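You operate a simulated robot arm through the tools that you are given. There is no shell and no other tool. Be economical: measure what you need, move in short steps, check, and stop when the job is done.

The job below is to be done with a simulated robot arm. You get a single attempt, and the scene is never put back.

TASK
Charge the battery driver till the charger shows full.
Fine: stand it in before you switch on; switch off at 100 %, then put the driver back in its well.
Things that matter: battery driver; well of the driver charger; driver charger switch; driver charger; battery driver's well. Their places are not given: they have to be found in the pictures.

It is judged by the outcome, as a careful person would: the job done as asked, and still so three seconds after it is handed in. It fails if anything else is knocked over, pushed out of place, dropped, spilled or broken.

THE ROBOT
A 6-joint arm with a two-finger parallel gripper, fixed in place. Base frame: the origin is at the foot of the arm, x ahead of it, y to its left, z up; the work surface is at about z = 798. Readings come in mm, degrees, newtons and seconds.
With the tool pointing down near the work surface it reaches from about 240 to 640 mm from the base axis. Its first joint turns from -66.0 to 66.0 degrees. Payload 2.7 kg.
The tool frame sits at the grasp point between the pads (the TCP): z along the fingers, y along the line on which they close. The tips reach 23 mm beyond it. The gripper opens to 94 mm. The fingers are 38 mm wide and 10 mm thick; the gripper's body (54 by 96 mm) begins 39 mm behind the TCP.
Orientation is that of the tool frame in the base frame, as a unit quaternion [x, y, z, w]. With the fingers straight down and closing along the base's y, the tool's x points along the base's -x, its y along +y and its z along -z.

THE INTERFACE
- The arm moves only by the tool step_arm. Its argument "moves" is a list of rows, each a list of 6 numbers: the shift along the tool's x, y, z in units of 50 mm (1.0 is 50 mm), then the turn, a rotation vector about the tool's x, y, z in units of 4 degrees (1.0 is 4 degrees). In form: [[dx, dy, dz, rx, ry, rz], ...]. A call has 1 to 8 rows; each row shifts and turns the commanded pose from where the row before left it, along the tool's axes as they then stand. "fingers" is the finger opening in mm, from 0 to 94, set as the call begins (left out, the last holds). A call with a number of a shift or a turn outside -1 to 1 is refused whole. Rows are played at 5 a second. More than 50 mm and 8.6 degrees between two rows, or a gripper value outside its range, and nothing of the call is played. Where a pose cannot be reached the arm comes as near as it can. A force on the tool above 90 N (or 10 N above the force at the start of the call, whichever is more), or a blocked arm, ends the call early, and 0.2 s more pass. The fingers move at their own pace (about 45 mm/s each) and stop on an object; they squeeze with about 25 N. The grip force told is the motor's: it shows also when the fingers shut on nothing. Time passes only in rows, and 0.2 s behind the last, so rows that do not move let the fingers close. It gives the time, the measured TCP pose, the force on the tool (base axes), the opening and the grip force at its end, in the units of the frame above (readings bear some noise).
- Cameras (640 x 400 px; columns grow to the right, rows downward): "scene" is fixed at [74.6, -420.1, 1411.1]; the picture's right is [0.84, -0.54, 0.00], its down [-0.24, -0.37, -0.90] and it looks along [0.49, 0.75, -0.44] (base axes); focal length 343 px, centre (320, 200). "wrist" rides on the gripper at [-39, 0, -44] in the tool frame; the picture's right is [0.00, -1.00, 0.00], its down [0.97, 0.00, -0.24] and it looks along [0.24, 0.00, 0.97] (tool axes); focal length 218 px, centre (320, 200).
- grab_frame(camera): a new picture of that camera. The clock stands still meanwhile.
- pixel_to_xyz(camera, pixels): there is no depth. For up to 12 entries [column, row, z] of the newest picture of that camera ("zoom" is the newest enlarged one), the place [x, y] in the base frame at which the ray of that pixel passes the height z, good to about 2 mm, but the place of the scene camera against the robot may be out by one fixed shift of up to 12 mm in any direction. The clock stands still meanwhile.
- close_up(camera, box): a new picture of the part [left, top, right, bottom] of that camera's present view, enlarged. The clock stands still meanwhile.
- finish_job(): hands the job in; it is judged then, once.

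Work in short steps. Measure before you move; look again where a grasp or a placing could have gone wrong, and mend it. You have 80 turns and 38 pictures in all, those below and enlarged ones among them. Open the gripper and draw the arm clear of the work before you hand the job in, unless the task says otherwise; then end with one line.

The tools are called after "Emit:" as a command line: name --pt "numbers of a row" for each row, then --argument value for the rest, lists and objects as JSON in quotes. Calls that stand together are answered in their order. step_arm: Moves the arm, as the interface text tells. Its arguments: {"type":"object","properties":{"moves":{"type":"array"},"fingers":{"type":"number"}},"required":["moves"]} The other tools are called the same way: grab_frame (camera) takes a picture; pixel_to_xyz (camera, pixels) gives the place at which the rays of pixels pass given heights; close_up (camera, box) takes an enlarged picture of a part of a camera's view; finish_job () hands the job in.

At the start:

```text
time: 0.0
eef_pos: [367.1, 153.0, 1207.1]
tcp_rot: [0.001, 1.0, 0.001, 0.0]
force: [-0.2, -0.4, 0.3]
finger_gap: 94.0
finger_force: 0.0
```

scene: 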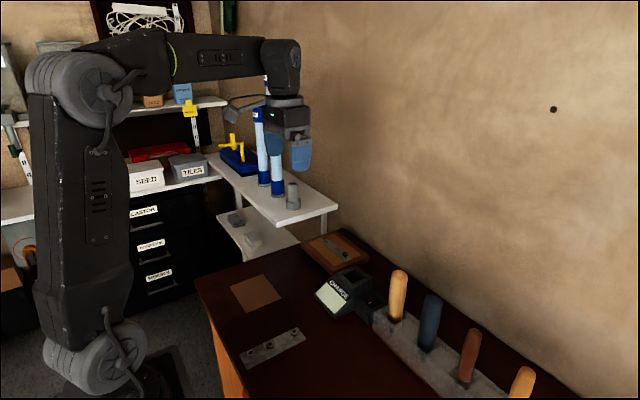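
wrist: 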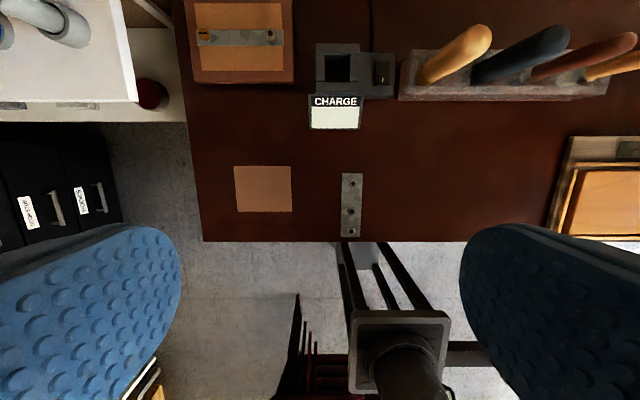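

The wrist view shows a charger at about (340,80) and a rack with four handles at (420-640,60). I enlarge both to identify the battery driver.

Emit:
close_up --camera "scene" --box '[290, 220, 570, 400]'

Emit:
close_up --camera "wrist" --box '[290, 0, 640, 220]'

```text
2.22 times, centred on (430, 310) of scene
```

zoom: 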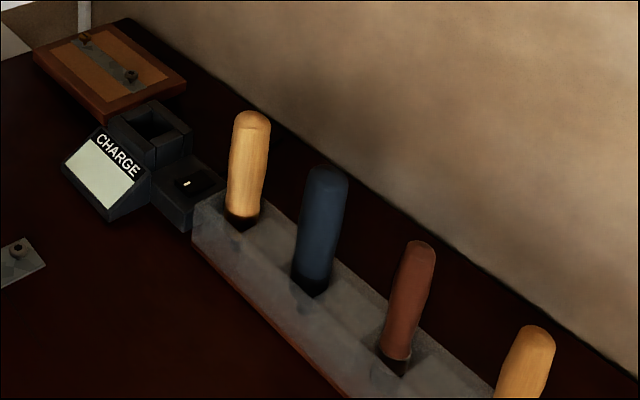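

```text
1.82 times, centred on (465, 110) of wrist
```

zoom: 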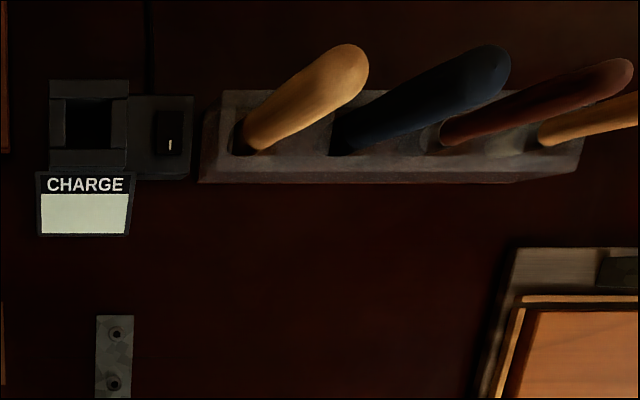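

I measure the charger, the rack and the handles at several assumed heights from both views.

Emit:
grab_frame --camera "wrist"

Emit:
pixel_to_xyz --camera "wrist" --pixels '[[338, 68, 840], [338, 68, 798], [382, 70, 840], [382, 70, 798], [402, 100, 798], [607, 96, 798], [424, 80, 830], [482, 78, 830], [536, 76, 830], [588, 74, 830], [550, 40, 900], [333, 128, 798]]'

Emit:
pixel_to_xyz --camera "scene" --pixels '[[397, 319, 830], [427, 350, 830], [463, 382, 830], [356, 276, 840], [374, 301, 830], [374, 326, 798], [400, 275, 920], [434, 298, 920], [475, 331, 920]]'

```text
33 pictures are left
```

wrist: 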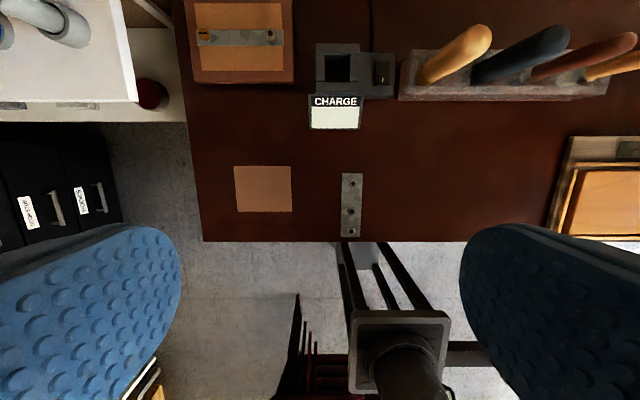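

```text
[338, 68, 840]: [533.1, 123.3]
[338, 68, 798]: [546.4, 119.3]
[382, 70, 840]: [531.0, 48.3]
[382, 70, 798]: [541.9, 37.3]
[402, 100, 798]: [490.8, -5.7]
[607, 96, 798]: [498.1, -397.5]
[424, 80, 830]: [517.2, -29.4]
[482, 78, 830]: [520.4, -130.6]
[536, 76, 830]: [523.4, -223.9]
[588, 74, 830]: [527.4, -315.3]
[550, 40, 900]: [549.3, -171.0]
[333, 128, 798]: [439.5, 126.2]
```

```text
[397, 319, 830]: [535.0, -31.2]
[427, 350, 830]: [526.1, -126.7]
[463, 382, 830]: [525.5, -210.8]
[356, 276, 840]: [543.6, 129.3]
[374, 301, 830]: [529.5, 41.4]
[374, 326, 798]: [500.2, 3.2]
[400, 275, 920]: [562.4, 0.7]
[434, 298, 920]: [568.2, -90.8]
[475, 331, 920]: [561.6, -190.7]
```

The candidate handle (dark blue, square-ish base) stands near (525,-130), the charger near (533,123). I move toward the rack at a safe height for a better view.

Emit:
step_arm --pt "0 -0.9 0.3 0 0 0" --pt "0 -0.9 0.3 0 0 0" --pt "-0.2 -0.9 0.3 0 0 0" --pt "-0.2 -0.9 0.3 0 0 0" --pt "-0.2 -0.9 0.3 0 0 0" --pt "-0.2 -0.9 0.3 0 0 0" --pt "0 0 0 0 0 0"

Emit:
grab_frame --camera "wrist"

```text
time: 1.6
eef_pos: [407.1, -117.0, 1116.7]
tcp_rot: [-0.001, 1.0, -0.001, -0.001]
force: [-0.6, 0.5, -0.3]
finger_gap: 94.1
finger_force: 0.0
```

```text
32 pictures are left
```

wrist: 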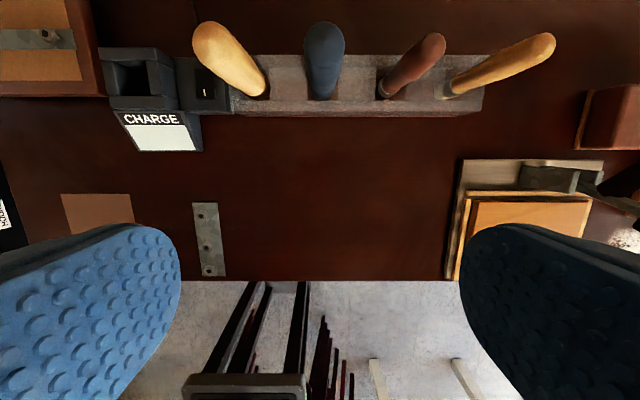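

The blue handle is at (323,65). I go closer above for looking down at the wells.

Emit:
step_arm --pt "-0.7 0 0.3 0 0 0" --pt "-0.7 0 0.3 0 0 0" --pt "-0.4 -0.1 0.2 0 0 0" --pt "0 0 0 0 0 0"

Emit:
grab_frame --camera "wrist"

Emit:
close_up --camera "wrist" --box '[200, 40, 440, 190]'

```text
time: 2.6
eef_pos: [497.6, -120.3, 1076.3]
tcp_rot: [0.0, 1.0, 0.0, 0.0]
force: [-0.8, 0.5, -0.3]
finger_gap: 94.0
finger_force: 0.1
```

```text
31 pictures are left
```

wrist: 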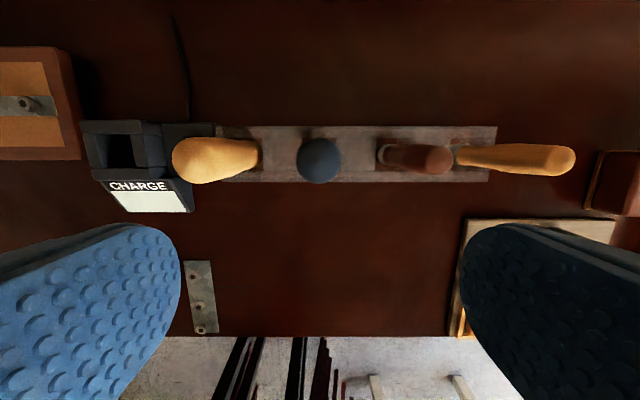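

```text
2.67 times, centred on (320, 115) of wrist
```

zoom: 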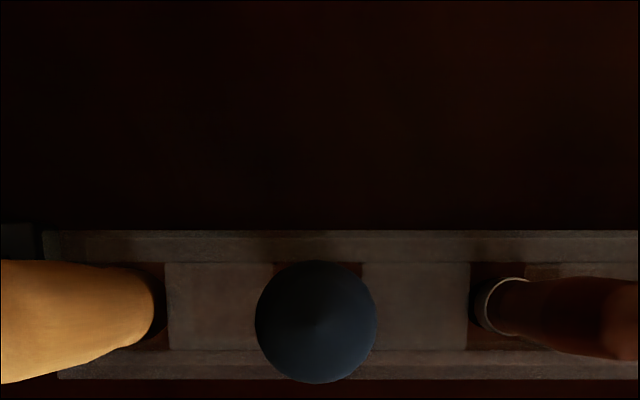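

The blue handle stands vertical, nearly under the camera: centre (319,160), about 44 px wide, and its top is at about z=960. I get its place at several heights and the charger well's too.

Emit:
pixel_to_xyz --camera "zoom" --pixels '[[316, 322, 960], [316, 322, 940], [255, 322, 945], [377, 322, 945], [316, 230, 798], [316, 380, 798], [165, 300, 830], [470, 300, 830]]'

Emit:
pixel_to_xyz --camera "wrist" --pixels '[[123, 150, 840], [106, 134, 840], [133, 133, 840], [109, 168, 840], [135, 166, 840], [213, 160, 960], [455, 160, 960]]'

```text
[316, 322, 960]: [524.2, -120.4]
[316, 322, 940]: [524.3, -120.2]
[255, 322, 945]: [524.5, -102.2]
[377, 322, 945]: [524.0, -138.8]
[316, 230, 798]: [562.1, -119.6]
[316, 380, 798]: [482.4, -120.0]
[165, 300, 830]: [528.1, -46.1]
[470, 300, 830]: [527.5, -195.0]
```

```text
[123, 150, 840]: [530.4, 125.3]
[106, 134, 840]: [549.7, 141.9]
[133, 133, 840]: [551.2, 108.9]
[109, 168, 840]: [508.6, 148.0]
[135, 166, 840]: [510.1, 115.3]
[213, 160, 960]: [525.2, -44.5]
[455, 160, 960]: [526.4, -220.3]
```

Handle centre is (524.2,-120.2), about 36 mm across. I align above it with fingers at 74 mm and descend to just above its top, then look.

Emit:
step_arm --pt "-0.53 0 0 0 0 0" --pt "0 0 0.5 0 0 0" --pt "0 0 0.5 0 0 0" --pt "0 0 0 0 0 0" --fingers 74

Emit:
grab_frame --camera "wrist"

Emit:
grab_frame --camera "scene"

```text
time: 3.6
eef_pos: [522.1, -121.4, 1026.8]
tcp_rot: [0.0, 1.0, 0.0, 0.0]
force: [0.8, 0.3, 0.4]
finger_gap: 74.0
finger_force: 0.0
```

```text
29 pictures are left
```

wrist: 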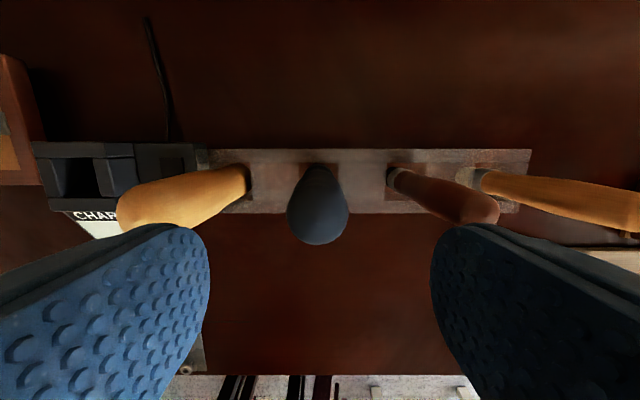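

```text
28 pictures are left
```

scene: 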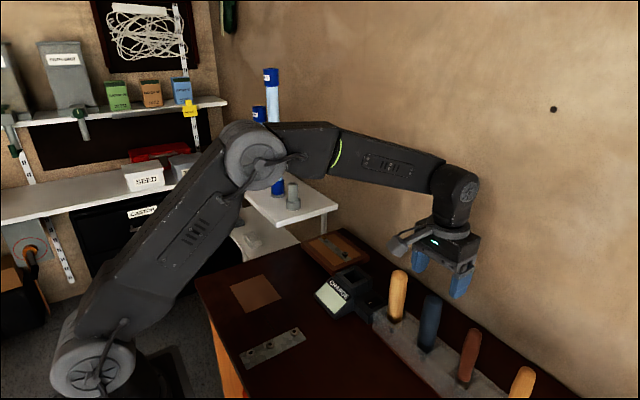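

Alignment looks good. I descend to TCP z about 934 (handle top stays below the gripper's body) with a small x/y correction.

Emit:
step_arm --pt "-0.03 0.02 0.4 0 0 0" --pt "0 0 0.5 0 0 0" --pt "0 0 0.5 0 0 0" --pt "0 0 0.46 0 0 0" --pt "0 0 0 0 0 0"

Emit:
grab_frame --camera "scene"

```text
time: 4.8
eef_pos: [524.4, -120.7, 934.1]
tcp_rot: [0.0, 1.0, 0.0, -0.001]
force: [-0.7, -0.1, 0.7]
finger_gap: 74.3
finger_force: 0.1
```

```text
27 pictures are left
```

scene: 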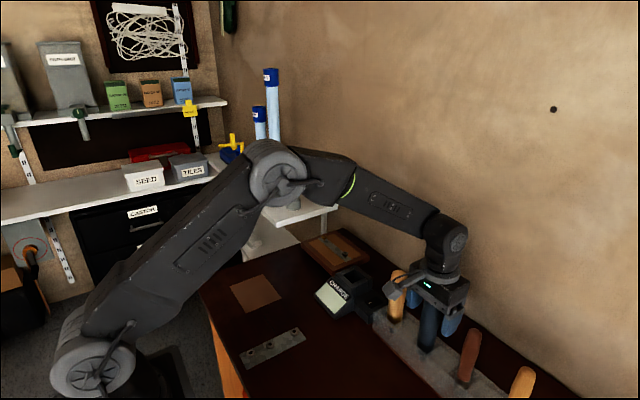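

The fingers straddle the blue handle. I close on it.

Emit:
step_arm --pt "0 0 0 0 0 0" --pt "0 0 0 0 0 0" --pt "0 0 0 0 0 0" --pt "0 0 0 0 0 0" --pt "0 0 0 0 0 0" --fingers 20

```text
time: 6.0
eef_pos: [524.2, -120.1, 934.3]
tcp_rot: [0.001, 1.0, 0.0, 0.0]
force: [0.8, 1.8, -0.2]
finger_gap: 35.3
finger_force: 24.9
```

Gripped at 35.3 mm. I lift straight up slowly to get clear of the well, then check.

Emit:
step_arm --pt "0 0 -0.3 0 0 0" --pt "0 0 -0.5 0 0 0" --pt "0 0 -0.6 0 0 0" --pt "0 0 -0.6 0 0 0" --pt "0 0 -0.6 0 0 0" --pt "0 0 -0.6 0 0 0" --pt "0 0 -0.6 0 0 0" --pt "0 0 0 0 0 0"

Emit:
close_up --camera "scene" --box '[310, 180, 550, 400]'

```text
time: 7.8
eef_pos: [525.1, -121.0, 1124.8]
tcp_rot: [0.0, 1.0, 0.0, 0.0]
force: [0.3, -0.8, -3.0]
finger_gap: 35.3
finger_force: 24.9
```

```text
1.82 times, centred on (430, 290) of scene
```

zoom: 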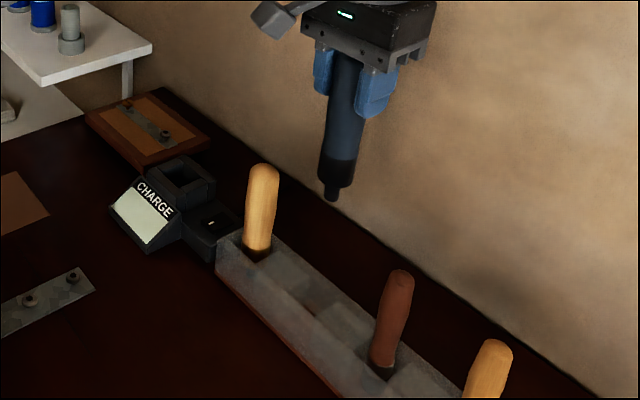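

The driver came out cleanly; its tip is about 140 mm below the TCP. I raise further and carry it over toward the charger, stopping short so the wrist camera sees the well.

Emit:
step_arm --pt "0 0 -0.6 0 0 0" --pt "0.2 0.6 0 0 0 0" --pt "0.2 0.7 0 0 0 0" --pt "0.2 0.7 0 0 0 0" --pt "0 0.8 0 0 0 0" --pt "0 0.8 0 0 0 0" --pt "0 0.8 0 0 0 0" --pt "0 0.5 0 0 0 0"

Emit:
grab_frame --camera "wrist"

Emit:
close_up --camera "wrist" --box '[260, 80, 420, 240]'

```text
time: 9.6
eef_pos: [494.4, 125.5, 1154.6]
tcp_rot: [0.0, 1.0, -0.001, 0.0]
force: [-0.2, -0.2, -2.3]
finger_gap: 35.1
finger_force: 25.3
```

```text
25 pictures are left
```

wrist: 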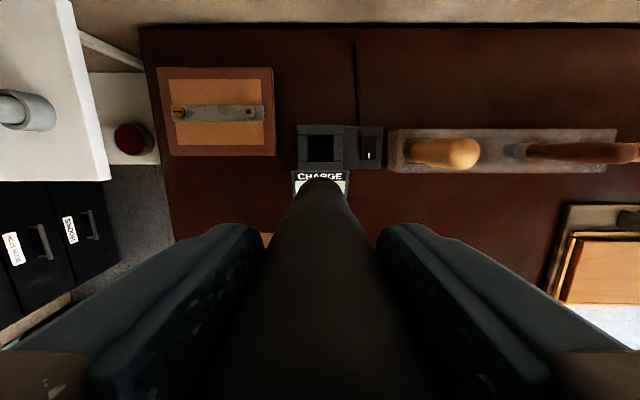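

```text
2.50 times, centred on (340, 160) of wrist
```

zoom: 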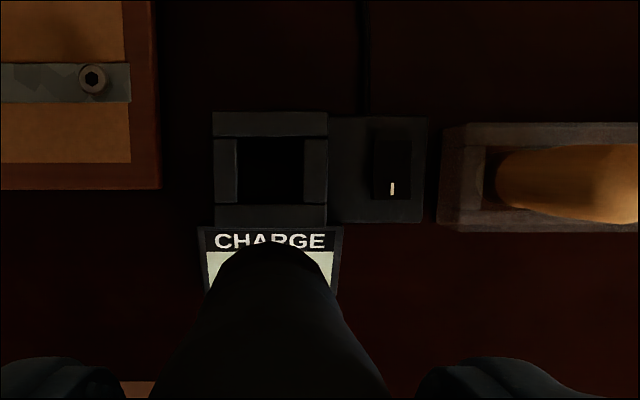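

The well centre is at zoom (270.5,171), almost straight under the camera, so its place hardly depends on height. I compute it.

Emit:
pixel_to_xyz --camera "zoom" --pixels '[[270.5, 171, 850], [270.5, 171, 810], [270.5, 169.5, 850], [237, 137, 850], [304, 205, 850], [213, 112, 850], [328, 227, 850], [392, 165, 820], [392, 188, 820], [328, 118, 810], [428, 222, 810]]'

Emit:
close_up --camera "scene" --box '[300, 220, 420, 330]'

```text
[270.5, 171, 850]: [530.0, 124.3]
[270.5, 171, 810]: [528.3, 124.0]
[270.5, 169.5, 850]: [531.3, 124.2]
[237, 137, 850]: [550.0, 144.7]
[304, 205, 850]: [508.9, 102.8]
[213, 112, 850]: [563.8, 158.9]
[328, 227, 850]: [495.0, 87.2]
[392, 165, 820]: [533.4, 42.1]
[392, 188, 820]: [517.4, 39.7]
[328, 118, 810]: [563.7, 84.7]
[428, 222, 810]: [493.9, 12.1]
```

```text
3.64 times, centred on (360, 275) of scene
```

zoom: 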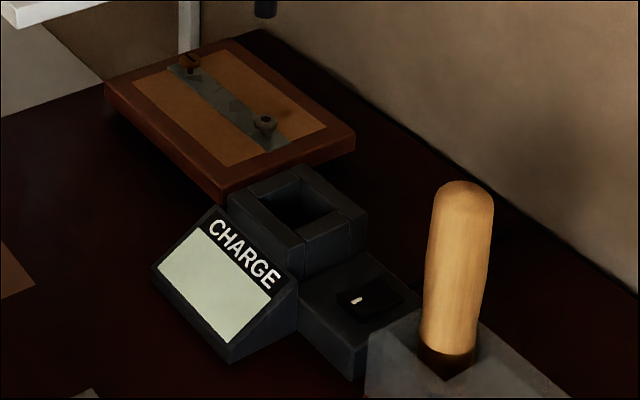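

The well centre is (530,124) with a ~41 mm opening. I move over it and come down to TCP z about 1010, then compare driver and well in pictures.

Emit:
step_arm --pt "-0.4 -0.025 0 0 0 0" --pt "-0.312 0 0 0 0 0" --pt "0 0 0.7 0 0 0" --pt "0 0 0.7 0 0 0" --pt "0 0 0.7 0 0 0" --pt "0 0 0.7 0 0 0" --pt "0 0 0 0 0 0"

Emit:
close_up --camera "scene" --box '[300, 200, 440, 330]'

Emit:
close_up --camera "wrist" --box '[220, 60, 420, 220]'

```text
time: 11.2
eef_pos: [530.1, 123.4, 1015.5]
tcp_rot: [0.0, 1.0, 0.0, 0.0]
force: [0.6, 0.6, -2.7]
finger_gap: 35.1
finger_force: 24.3
```

```text
3.08 times, centred on (370, 265) of scene
```

zoom: 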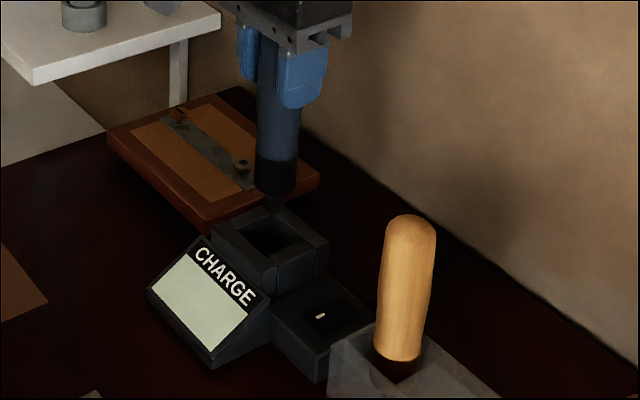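

```text
2.50 times, centred on (320, 140) of wrist
```

zoom: 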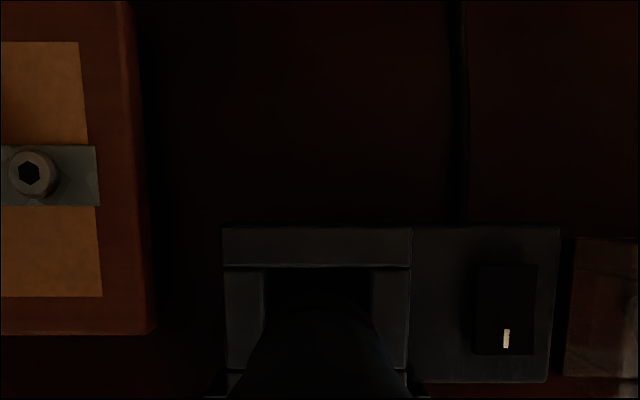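

Driver and well line up in both views. I lower in small steps, watching the force.

Emit:
step_arm --pt "0 0.01 0.2 0 0 0" --pt "0 0 0.2 0 0 0" --pt "0 0 0.2 0 0 0" --pt "0 0 0 0 0 0"

Emit:
close_up --camera "scene" --box '[320, 220, 400, 310]'

```text
time: 12.2
eef_pos: [530.4, 124.6, 984.4]
tcp_rot: [0.0, 1.0, 0.0, 0.0]
force: [0.2, -0.5, -2.6]
finger_gap: 35.2
finger_force: 24.9
```

```text
4.44 times, centred on (360, 265) of scene
```

zoom: 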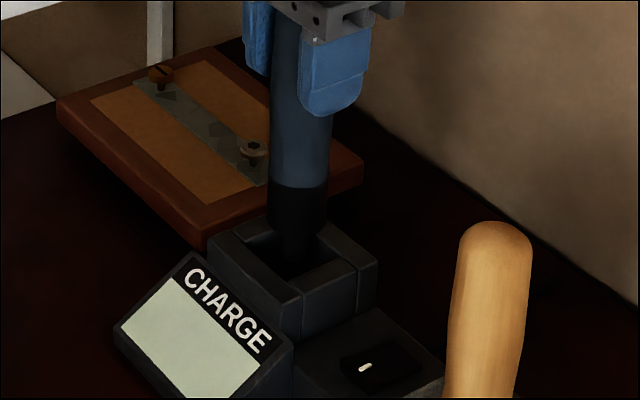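

The tip is in the well with no contact force. I keep lowering in small steps.

Emit:
step_arm --pt "0 0 0.16 0 0 0" --pt "0 0 0.16 0 0 0" --pt "0 0 0.16 0 0 0" --pt "0 0 0 0 0 0"

```text
time: 13.2
eef_pos: [530.5, 123.9, 959.7]
tcp_rot: [0.0, 1.0, -0.001, 0.0]
force: [0.4, 0.1, -3.4]
finger_gap: 35.2
finger_force: 25.0
```

Still free. I continue with smaller steps.

Emit:
step_arm --pt "0 0 0.1 0 0 0" --pt "0 0 0.1 0 0 0" --pt "0 0 0.1 0 0 0" --pt "0 0 0 0 0 0"

Emit:
close_up --camera "scene" --box '[320, 220, 400, 310]'

```text
time: 14.2
eef_pos: [528.5, 124.0, 944.3]
tcp_rot: [0.0, 1.0, 0.0, 0.0]
force: [-1.0, -0.3, -2.9]
finger_gap: 35.0
finger_force: 25.1
```

```text
4.44 times, centred on (360, 265) of scene
```

zoom: 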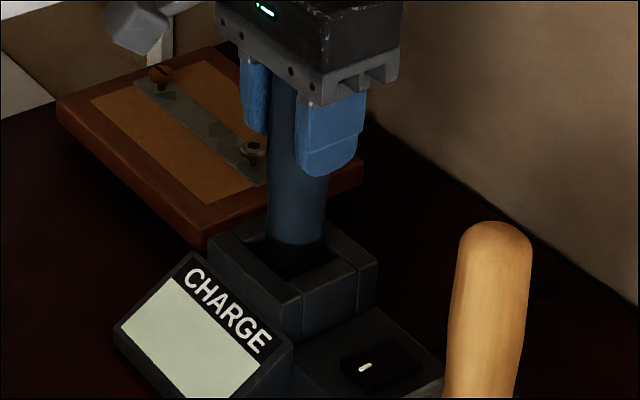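

No contact yet at TCP z 944. I go on in 3 mm steps.

Emit:
step_arm --pt "0 0 0.06 0 0 0" --pt "0 0 0.06 0 0 0" --pt "0 0 0.06 0 0 0" --pt "0 0 0 0 0 0"

```text
time: 15.2
eef_pos: [530.9, 123.6, 938.5]
tcp_rot: [0.0, 1.0, 0.0, 0.002]
force: [-7.2, 0.5, 16.1]
finger_gap: 35.0
finger_force: 25.0
```

Contact: 16 N upward at z 938.5, so the driver sits on the well floor. I relax the press by about 2 mm and open the fingers.

Emit:
step_arm --pt "0 0 -0.05 0 0 0" --pt "0 0 0 0 0 0"

Emit:
step_arm --pt "0 0 0 0 0 0" --pt "0 0 0 0 0 0" --pt "0 0 0 0 0 0" --fingers 70

Emit:
close_up --camera "scene" --box '[310, 200, 430, 320]'

```text
time: 15.8
eef_pos: [530.7, 123.0, 938.6]
tcp_rot: [0.0, 1.0, 0.001, 0.001]
force: [4.1, 0.5, 1.7]
finger_gap: 35.1
finger_force: 25.3
```

```text
time: 16.6
eef_pos: [530.0, 123.9, 938.6]
tcp_rot: [0.0, 1.0, 0.001, 0.0]
force: [0.8, -0.3, -0.3]
finger_gap: 70.0
finger_force: 0.1
```

```text
3.33 times, centred on (370, 260) of scene
```

zoom: 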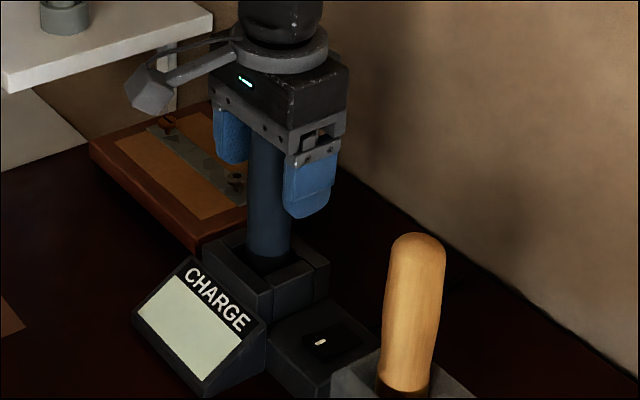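

The driver stands in the well. I withdraw upward, then move back so the wrist camera can see the switch.

Emit:
step_arm --pt "0 0 -0.5 0 0 0" --pt "0 0 -0.8 0 0 0" --pt "0 0 -0.8 0 0 0" --pt "0.3 -0.5 -0.3 0 0 0" --pt "0.3 -0.6 0 0 0 0" --pt "0.2 -0.5 0 0 0 0" --pt "0 0 0 0 0 0"

Emit:
grab_frame --camera "wrist"

Emit:
close_up --camera "wrist" --box '[250, 80, 410, 220]'

Emit:
close_up --camera "scene" --box '[310, 250, 410, 330]'

```text
time: 18.2
eef_pos: [489.8, 43.8, 1057.9]
tcp_rot: [0.0, 1.0, 0.0, 0.0]
force: [0.3, 0.2, -0.3]
finger_gap: 70.0
finger_force: 0.0
```

```text
17 pictures are left
```

wrist: 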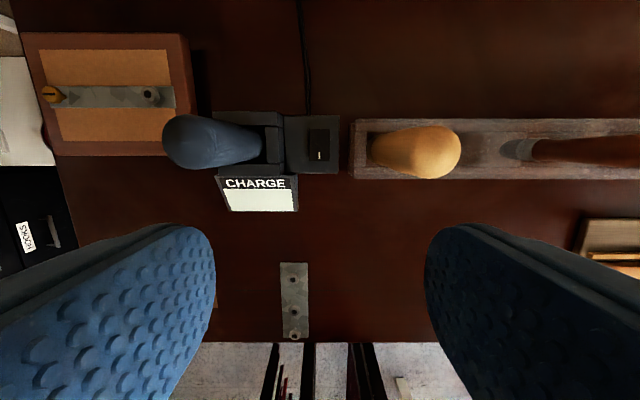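

```text
2.86 times, centred on (330, 150) of wrist
```

zoom: 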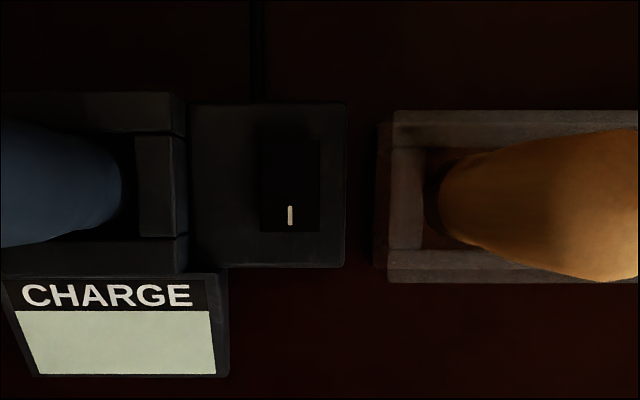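

```text
5.00 times, centred on (360, 290) of scene
```

zoom: 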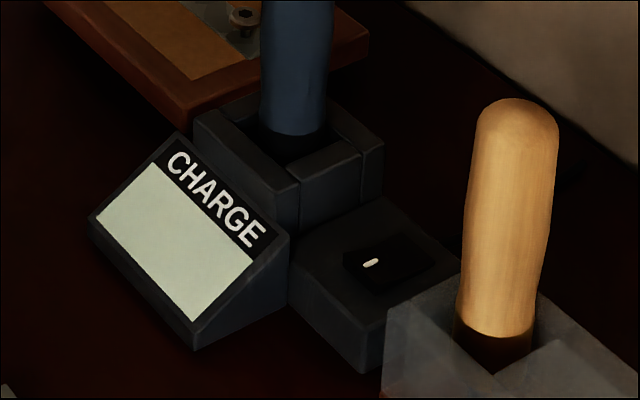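

The rocker has its white "I" mark at the near end (zoom wrist earlier at (290,216)), which looks like the raised end. I measure its position by the newest wrist frame.

Emit:
pixel_to_xyz --camera "wrist" --pixels '[[319.5, 156, 830], [319.5, 143, 830], [319.5, 161, 830], [319.5, 128, 830], [305.5, 145, 830], [327, 145, 830], [460, 155, 950], [375, 147, 840], [336, 174, 820], [286, 115, 820]]'

Emit:
pixel_to_xyz --camera "scene" --pixels '[[362, 284.5, 830], [362, 284.5, 820], [369, 300, 820], [372.5, 307, 820], [418, 285, 950]]'

```text
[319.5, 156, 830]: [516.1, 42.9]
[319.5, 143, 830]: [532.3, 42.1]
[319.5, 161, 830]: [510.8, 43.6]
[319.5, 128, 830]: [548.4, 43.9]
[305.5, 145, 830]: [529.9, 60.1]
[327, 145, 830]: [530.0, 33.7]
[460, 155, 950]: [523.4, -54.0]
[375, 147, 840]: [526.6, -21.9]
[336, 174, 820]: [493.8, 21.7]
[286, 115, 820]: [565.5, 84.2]
```

```text
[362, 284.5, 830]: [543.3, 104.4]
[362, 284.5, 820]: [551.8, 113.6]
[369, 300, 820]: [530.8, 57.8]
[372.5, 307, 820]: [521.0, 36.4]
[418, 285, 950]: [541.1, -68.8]
```

The rocker spans about x 511–548, y 33–60. I close the fingers, line up over its near end at (503,44) between the driver and the orange handle, and descend to tips at about z 850.

Emit:
step_arm --pt "-0.26 0 0.2 0 0 0" --pt "0 0 0.6 0 0 0" --pt "0 0 0.7 0 0 0" --pt "0 0 0.7 0 0 0" --pt "0 0 0.7 0 0 0" --pt "0 0 0.5 0 0 0" --pt "0 0 0.3 0 0 0" --pt "0 0 0 0 0 0" --fingers 0

Emit:
close_up --camera "scene" --box '[310, 220, 430, 320]'

```text
time: 20.0
eef_pos: [503.1, 43.5, 874.6]
tcp_rot: [0.0, 1.0, 0.0, 0.0]
force: [0.0, 0.4, 0.2]
finger_gap: 0.0
finger_force: 25.0
```

```text
4.00 times, centred on (370, 270) of scene
```

zoom: 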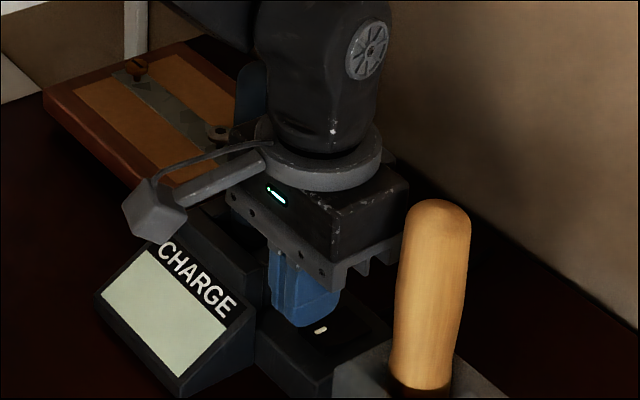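

Tips are just above the mark, clear of both handles. I lower in 3 mm steps to feel the switch.

Emit:
step_arm --pt "0 0 0.08 0 0 0" --pt "0 0 0.08 0 0 0" --pt "0 0 0.08 0 0 0" --pt "0 0 0 0 0 0"

```text
time: 21.0
eef_pos: [503.8, 42.7, 863.3]
tcp_rot: [0.0, 1.0, 0.0, 0.0]
force: [0.2, -0.2, -0.6]
finger_gap: 0.1
finger_force: 25.2
```

Emit:
step_arm --pt "0 0 0.06 0 0 0" --pt "0 0 0.06 0 0 0" --pt "0 0 0.06 0 0 0" --pt "0 0 0 0 0 0"

```text
time: 22.0
eef_pos: [504.4, 43.4, 854.4]
tcp_rot: [0.0, 1.0, 0.0, 0.0]
force: [-0.4, 0.8, -0.4]
finger_gap: 0.0
finger_force: 24.9
```

No contact yet (tips at about z 831). I continue in small steps.

Emit:
step_arm --pt "0 0 0.06 0 0 0" --pt "0 0 0.06 0 0 0" --pt "0 0 0.04 0 0 0" --pt "0 0 0 0 0 0"

Emit:
close_up --camera "scene" --box '[310, 250, 410, 330]'

```text
time: 23.0
eef_pos: [503.5, 44.7, 852.2]
tcp_rot: [0.0, 1.0, 0.0, 0.002]
force: [-31.6, -3.1, 59.5]
finger_gap: 0.2
finger_force: 24.5
```

```text
5.00 times, centred on (360, 290) of scene
```

zoom: 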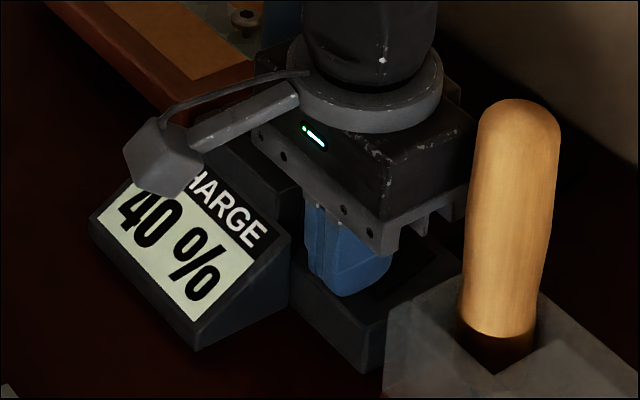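

The display shows 40 % — it is on. I back off, and shift to above the far end of the rocker, ready to switch off.

Emit:
step_arm --pt "0 0 -0.4 0 0 0" --pt "-0.5 0 -0.2 0 0 0" --pt "-0.54 0 0 0 0 0" --pt "0 0 0 0 0 0"

Emit:
close_up --camera "scene" --box '[310, 230, 430, 330]'

```text
time: 24.0
eef_pos: [555.7, 44.1, 875.3]
tcp_rot: [-0.001, 1.0, 0.0, 0.0]
force: [-1.0, 0.0, 0.5]
finger_gap: 0.1
finger_force: 25.1
```

```text
4.00 times, centred on (370, 280) of scene
```

zoom: 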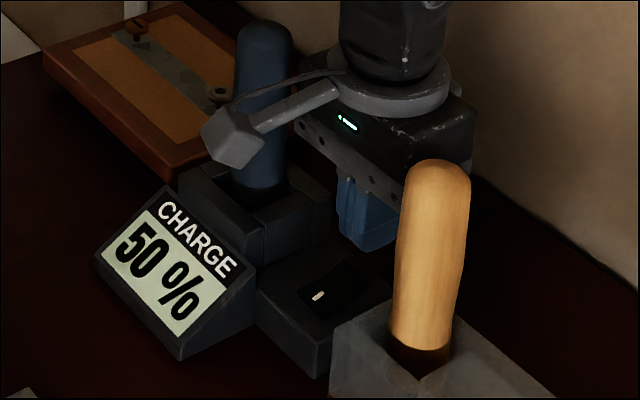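

50 % after about 1 s of charging. I lower to just above the far end of the rocker while waiting, then read again.

Emit:
step_arm --pt "0 0 0.1 0 0 0" --pt "0 0 0.1 0 0 0" --pt "0 0 0.1 0 0 0" --pt "0 0 0 0 0 0" --pt "0 0 0 0 0 0" --pt "0 0 0 0 0 0" --pt "0 0 0 0 0 0" --pt "0 0 0 0 0 0"

Emit:
close_up --camera "scene" --box '[310, 230, 430, 330]'

```text
time: 25.8
eef_pos: [555.3, 44.0, 859.8]
tcp_rot: [0.0, 1.0, 0.0, -0.001]
force: [0.5, -0.9, -0.3]
finger_gap: 0.0
finger_force: 25.0
```

```text
4.00 times, centred on (370, 280) of scene
```

zoom: 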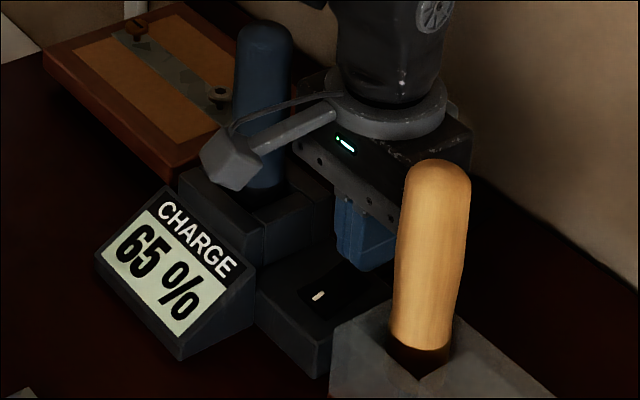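

65 % — about 8 %/s, so 100 % around t=30. I wait to about 29.6 and read again.

Emit:
step_arm --pt "0 0 0 0 0 0" --pt "0 0 0 0 0 0" --pt "0 0 0 0 0 0" --pt "0 0 0 0 0 0" --pt "0 0 0 0 0 0" --pt "0 0 0 0 0 0" --pt "0 0 0 0 0 0" --pt "0 0 0 0 0 0"

Emit:
step_arm --pt "0 0 0 0 0 0" --pt "0 0 0 0 0 0" --pt "0 0 0 0 0 0" --pt "0 0 0 0 0 0" --pt "0 0 0 0 0 0" --pt "0 0 0 0 0 0" --pt "0 0 0 0 0 0" --pt "0 0 0 0 0 0"

Emit:
close_up --camera "scene" --box '[310, 230, 430, 330]'

```text
time: 27.6
eef_pos: [556.0, 43.6, 860.9]
tcp_rot: [0.0, 1.0, 0.0, 0.0]
force: [0.0, -0.3, -0.5]
finger_gap: 0.0
finger_force: 25.2
```

```text
time: 29.4
eef_pos: [555.5, 43.3, 860.4]
tcp_rot: [0.001, 1.0, 0.0, 0.0]
force: [-0.8, 0.2, 0.6]
finger_gap: 0.0
finger_force: 25.0
```

```text
4.00 times, centred on (370, 280) of scene
```

zoom: 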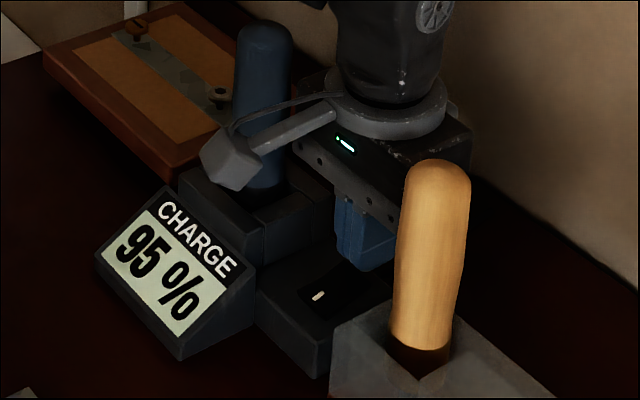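

95 %. I wait 0.6 s more and read.

Emit:
step_arm --pt "0 0 0 0 0 0" --pt "0 0 0 0 0 0" --pt "0 0 0 0 0 0"

Emit:
close_up --camera "scene" --box '[310, 230, 430, 330]'

```text
time: 30.2
eef_pos: [556.2, 43.3, 860.9]
tcp_rot: [0.0, 1.0, 0.0, 0.0]
force: [0.1, -0.2, -0.1]
finger_gap: 0.0
finger_force: 25.0
```

```text
4.00 times, centred on (370, 280) of scene
```

zoom: 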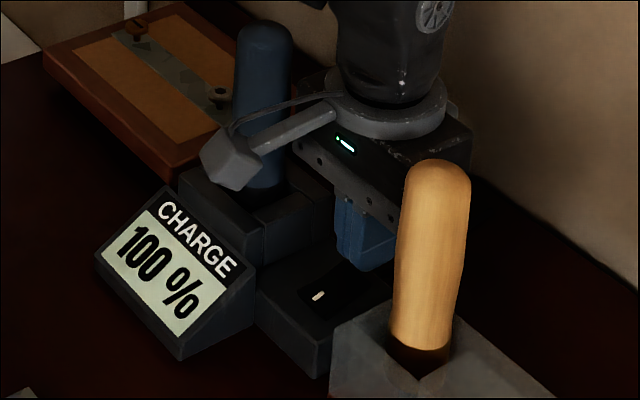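

100 %. I press the far end now.

Emit:
step_arm --pt "0 0 0.12 0 0 0" --pt "0 0 0.1 0 0 0" --pt "0 0 0.04 0 0 0"

Emit:
close_up --camera "scene" --box '[310, 230, 430, 330]'

```text
time: 31.0
eef_pos: [555.3, 43.5, 847.9]
tcp_rot: [0.0, 1.0, -0.001, 0.001]
force: [-9.8, 0.8, 18.5]
finger_gap: 0.3
finger_force: 25.1
```

```text
4.00 times, centred on (370, 280) of scene
```

zoom: 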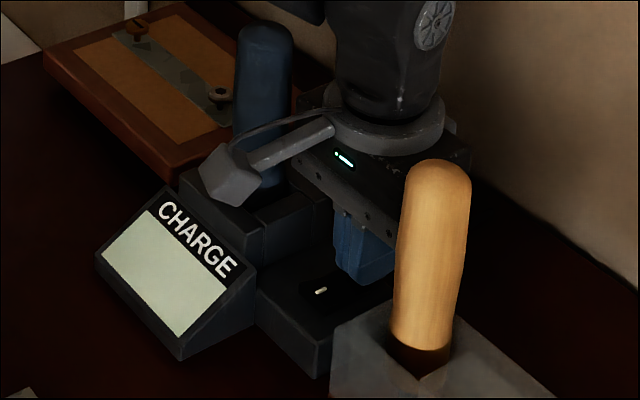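

Display is blank again: switched off. I lift clear and go above the driver to measure where it stands.

Emit:
step_arm --pt "0 0 -0.4 0 0 0" --pt "0 0 -0.8 0 0 0" --pt "0 0 -0.9 0 0 0" --pt "0 0 -0.9 0 0 0" --pt "0 0 -0.9 0 0 0" --pt "0.6 0.8 -0.6 0 0 0" --pt "0.5 0.8 0 0 0 0" --pt "0 0 0 0 0 0" --fingers 0

Emit:
step_arm --pt "0 0 0 0 0 0" --pt "0 0 0 0 0 0" --pt "0 0 0 0 0 0" --fingers 74

Emit:
grab_frame --camera "wrist"

```text
refused: row 6 steps farther than a row can; nothing moved
```

```text
time: 31.8
eef_pos: [554.7, 46.3, 843.9]
tcp_rot: [0.0, 1.0, 0.001, -0.003]
force: [-1.6, 13.9, -8.1]
finger_gap: 56.9
finger_force: 0.0
```

```text
7 pictures are left
```

wrist: 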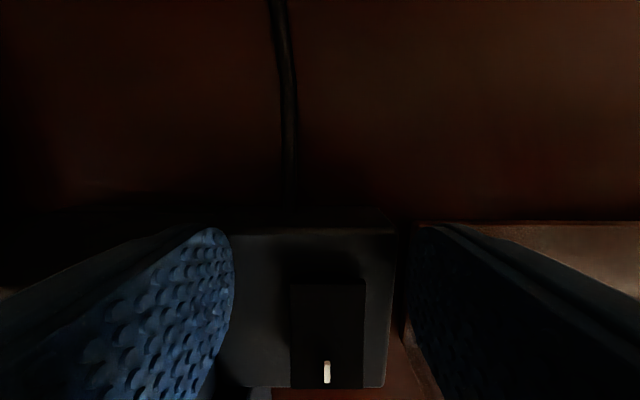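

The lift was refused (a row too long) and the fingers opened down here, the left one touching the charger's well wall (14 N). I close them to zero and lift straight up.

Emit:
step_arm --pt "0 0 0 0 0 0" --pt "0 0 0 0 0 0" --pt "0 0 0 0 0 0" --pt "0 0 0 0 0 0" --fingers 0

Emit:
step_arm --pt "0 0 -0.4 0 0 0" --pt "0 0 -0.8 0 0 0" --pt "0 0 -0.9 0 0 0" --pt "0 0 -0.9 0 0 0" --pt "0 0 -0.9 0 0 0" --pt "0 0 -0.6 0 0 0" --pt "0.5 0.75 0 0 0 0" --pt "0.6 0.75 0 0 0 0"

Emit:
grab_frame --camera "wrist"

```text
time: 32.8
eef_pos: [554.7, 43.7, 847.7]
tcp_rot: [0.0, 1.0, 0.0, 0.0]
force: [1.2, 2.9, -1.2]
finger_gap: 26.0
finger_force: 45.0
```

```text
time: 34.6
eef_pos: [500.2, 117.2, 1070.4]
tcp_rot: [-0.001, 1.0, 0.0, 0.0]
force: [0.0, 0.9, 0.0]
finger_gap: 0.1
finger_force: 42.0
```

```text
6 pictures are left
```

wrist: 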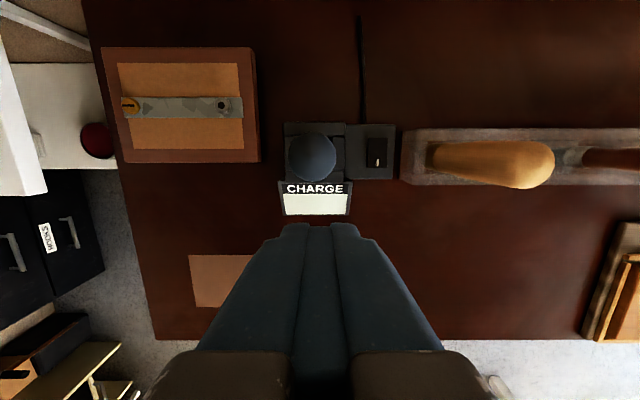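

The fingers are free and the rocker, charger and driver look in place. I measure the driver and charger outline for any shift.

Emit:
pixel_to_xyz --camera "wrist" --pixels '[[311, 158, 960], [311, 158, 940], [287, 158, 950], [335, 158, 950], [396, 125, 820], [395, 179, 820], [376, 152, 830], [376, 164, 830], [285, 122, 850], [348, 124, 850]]'

Emit:
close_up --camera "wrist" --box '[260, 100, 420, 220]'

```text
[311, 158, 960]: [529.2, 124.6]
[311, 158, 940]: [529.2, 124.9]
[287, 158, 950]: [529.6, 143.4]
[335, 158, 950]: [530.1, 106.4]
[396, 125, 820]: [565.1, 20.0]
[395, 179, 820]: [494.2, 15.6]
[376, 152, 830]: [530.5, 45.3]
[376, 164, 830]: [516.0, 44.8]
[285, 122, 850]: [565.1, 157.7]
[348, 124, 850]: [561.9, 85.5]
```

```text
3.33 times, centred on (340, 160) of wrist
```

zoom: 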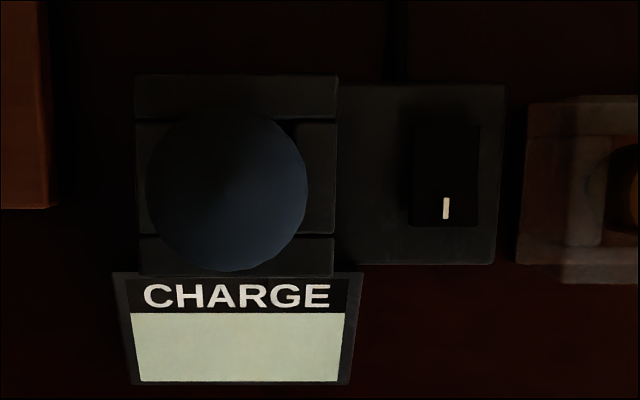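

Charger and switch are where they were; the driver is at (529.5,124.7). I open, align above it, and descend to the grasp height.

Emit:
step_arm --pt "-0.58 0.15 0 0 0 0" --pt "0 0 0 0 0 0" --pt "0 0 0 0 0 0" --pt "0 0 0 0 0 0" --fingers 74

Emit:
step_arm --pt "0 0 0.6 0 0 0" --pt "0 0 0.6 0 0 0" --pt "0 0 0.6 0 0 0" --pt "0 0 0.5 0 0 0" --pt "0 0 0.3 0 0 0" --pt "0 0 0 0 0 0"

```text
time: 35.6
eef_pos: [530.2, 125.2, 1071.7]
tcp_rot: [0.0, 1.0, 0.0, 0.0]
force: [0.1, -0.1, 0.3]
finger_gap: 74.2
finger_force: 0.0
```

```text
time: 37.0
eef_pos: [529.5, 126.4, 941.9]
tcp_rot: [0.0, 1.0, 0.0, 0.0]
force: [-0.4, 0.2, 0.1]
finger_gap: 73.9
finger_force: 0.0
```

Down a last 3.5 mm and close.

Emit:
step_arm --pt "0 0 0.07 0 0 0" --pt "0 0 0 0 0 0"

Emit:
step_arm --pt "0 0 0 0 0 0" --pt "0 0 0 0 0 0" --pt "0 0 0 0 0 0" --pt "0 0 0 0 0 0" --pt "0 0 0 0 0 0" --fingers 20

```text
time: 37.6
eef_pos: [530.0, 125.8, 939.1]
tcp_rot: [0.001, 1.0, 0.0, 0.0]
force: [0.3, 0.0, -0.2]
finger_gap: 73.9
finger_force: 0.0
```

```text
time: 38.8
eef_pos: [529.0, 127.7, 939.2]
tcp_rot: [0.001, 1.0, 0.001, 0.0]
force: [-0.3, -1.8, -1.0]
finger_gap: 35.2
finger_force: 25.1
```

Gripped at 35.2 mm. I lift straight up out of the well.

Emit:
step_arm --pt "0 0 -0.3 0 0 0" --pt "0 0 -0.5 0 0 0" --pt "0 0 -0.6 0 0 0" --pt "0 0 -0.6 0 0 0" --pt "0 0 -0.8 0 0 0" --pt "0 0 -0.8 0 0 0" --pt "0 0 -0.7 0 0 0" --pt "0 0 0 0 0 0"

Emit:
close_up --camera "scene" --box '[300, 160, 500, 340]'

```text
time: 40.6
eef_pos: [528.9, 128.5, 1152.7]
tcp_rot: [0.001, 1.0, 0.0, 0.001]
force: [-0.2, 0.4, -3.4]
finger_gap: 35.0
finger_force: 25.3
```

```text
2.22 times, centred on (400, 250) of scene
```

zoom: 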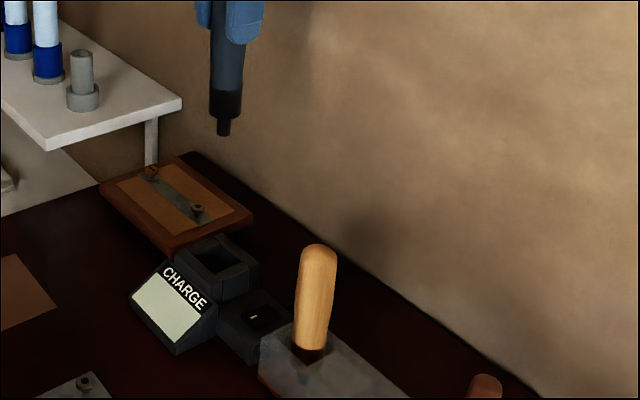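

Lifted clean; charger in place. I carry it over to above its own rack well at (524.3,-120.3).

Emit:
step_arm --pt "0.09 -0.6 0 0 0 0" --pt "0 -0.8 0 0 0 0" --pt "0 -0.8 0 0 0 0" --pt "0 -0.8 0 0 0 0" --pt "0 -0.8 0 0 0 0" --pt "0 -0.6 0 0 0 0" --pt "0 -0.5 0 0 0 0" --pt "0 0 0 0 0 0"

Emit:
step_arm --pt "0 0 0 0 0 0" --pt "0 0 0 0 0 0"

Emit:
step_arm --pt "0 0 0 0 0 0"

```text
time: 42.4
eef_pos: [526.2, -119.1, 1152.7]
tcp_rot: [0.0, 1.0, 0.001, 0.0]
force: [-0.2, -0.4, -3.2]
finger_gap: 35.4
finger_force: 24.8
```

```text
time: 43.0
eef_pos: [524.2, -118.7, 1154.4]
tcp_rot: [-0.001, 1.0, -0.001, 0.0]
force: [0.3, 0.0, -2.1]
finger_gap: 35.2
finger_force: 24.5
```

```text
time: 43.4
eef_pos: [525.5, -118.2, 1153.3]
tcp_rot: [0.001, 1.0, 0.0, 0.001]
force: [0.4, 0.1, -2.8]
finger_gap: 34.9
finger_force: 25.3
```

Average reading (525.3,-118.7): I correct by (-1,-1.5) and descend until the tip is a little above the rack, then check.

Emit:
step_arm --pt "0.02 -0.03 0 0 0 0" --pt "0 0 0.6 0 0 0" --pt "0 0 0.6 0 0 0" --pt "0 0 0.6 0 0 0" --pt "0 0 0.6 0 0 0" --pt "0 0 0.6 0 0 0" --pt "0 0 0 0 0 0"

Emit:
close_up --camera "scene" --box '[370, 250, 500, 400]'

```text
time: 45.0
eef_pos: [522.6, -120.8, 1003.9]
tcp_rot: [0.0, 1.0, 0.0, 0.001]
force: [0.9, 1.2, -3.1]
finger_gap: 35.5
finger_force: 25.0
```

```text
2.67 times, centred on (435, 325) of scene
```

zoom: 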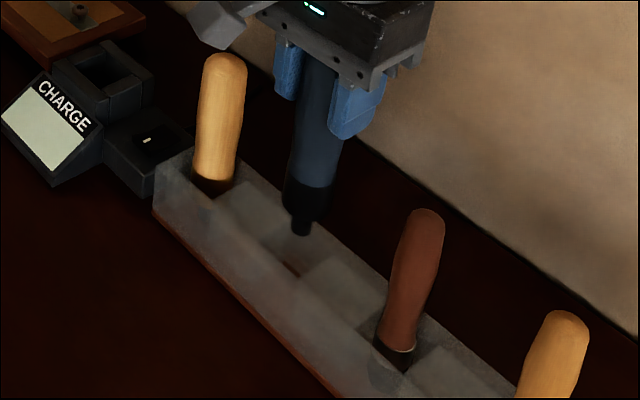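

The tip hangs over the gap between the rack's blocks (zoom (300,240)). I lower in small steps watching the force.

Emit:
step_arm --pt "0 0 0.2 0 0 0" --pt "0 0 0.2 0 0 0" --pt "0 0 0.2 0 0 0" --pt "0 0 0 0 0 0"

Emit:
step_arm --pt "0 0 0 0 0 0"

```text
time: 46.0
eef_pos: [523.4, -120.9, 973.4]
tcp_rot: [0.0, 1.0, 0.0, 0.0]
force: [0.1, 0.4, -2.7]
finger_gap: 35.4
finger_force: 24.9
```

```text
time: 46.4
eef_pos: [522.7, -120.7, 973.4]
tcp_rot: [0.0, 1.0, 0.0, 0.0]
force: [-0.5, -0.2, -2.7]
finger_gap: 35.5
finger_force: 25.1
```

x averages 522.9; I nudge +1.2 mm and go on down.

Emit:
step_arm --pt "-0.024 0 0 0 0 0" --pt "0 0 0.15 0 0 0" --pt "0 0 0.15 0 0 0" --pt "0 0 0 0 0 0"

Emit:
step_arm --pt "0 0 0.12 0 0 0" --pt "0 0 0.12 0 0 0" --pt "0 0 0 0 0 0"

```text
time: 47.4
eef_pos: [524.8, -120.8, 959.4]
tcp_rot: [0.001, 1.0, 0.0, 0.0]
force: [0.7, 0.1, -2.8]
finger_gap: 35.2
finger_force: 25.4
```

```text
time: 48.2
eef_pos: [524.7, -121.1, 946.8]
tcp_rot: [0.0, 1.0, 0.0, 0.0]
force: [0.4, 0.7, -3.0]
finger_gap: 35.3
finger_force: 24.4
```

Entering freely. The seated height should be about 934–935; I approach it in 3 mm steps.

Emit:
step_arm --pt "0 0 0.08 0 0 0" --pt "0 0 0.06 0 0 0" --pt "0 0 0.05 0 0 0" --pt "0 0 0 0 0 0"

```text
time: 49.2
eef_pos: [525.4, -120.2, 937.5]
tcp_rot: [0.0, 1.0, 0.0, 0.0]
force: [-0.2, -0.1, -3.8]
finger_gap: 35.0
finger_force: 24.8
```

Emit:
step_arm --pt "0 0 0.05 0 0 0" --pt "0 0 0.04 0 0 0" --pt "0 0 0 0 0 0"

```text
time: 50.0
eef_pos: [525.9, -120.0, 935.6]
tcp_rot: [-0.001, 1.0, -0.001, 0.002]
force: [-5.8, 2.5, 20.0]
finger_gap: 35.2
finger_force: 25.3
```

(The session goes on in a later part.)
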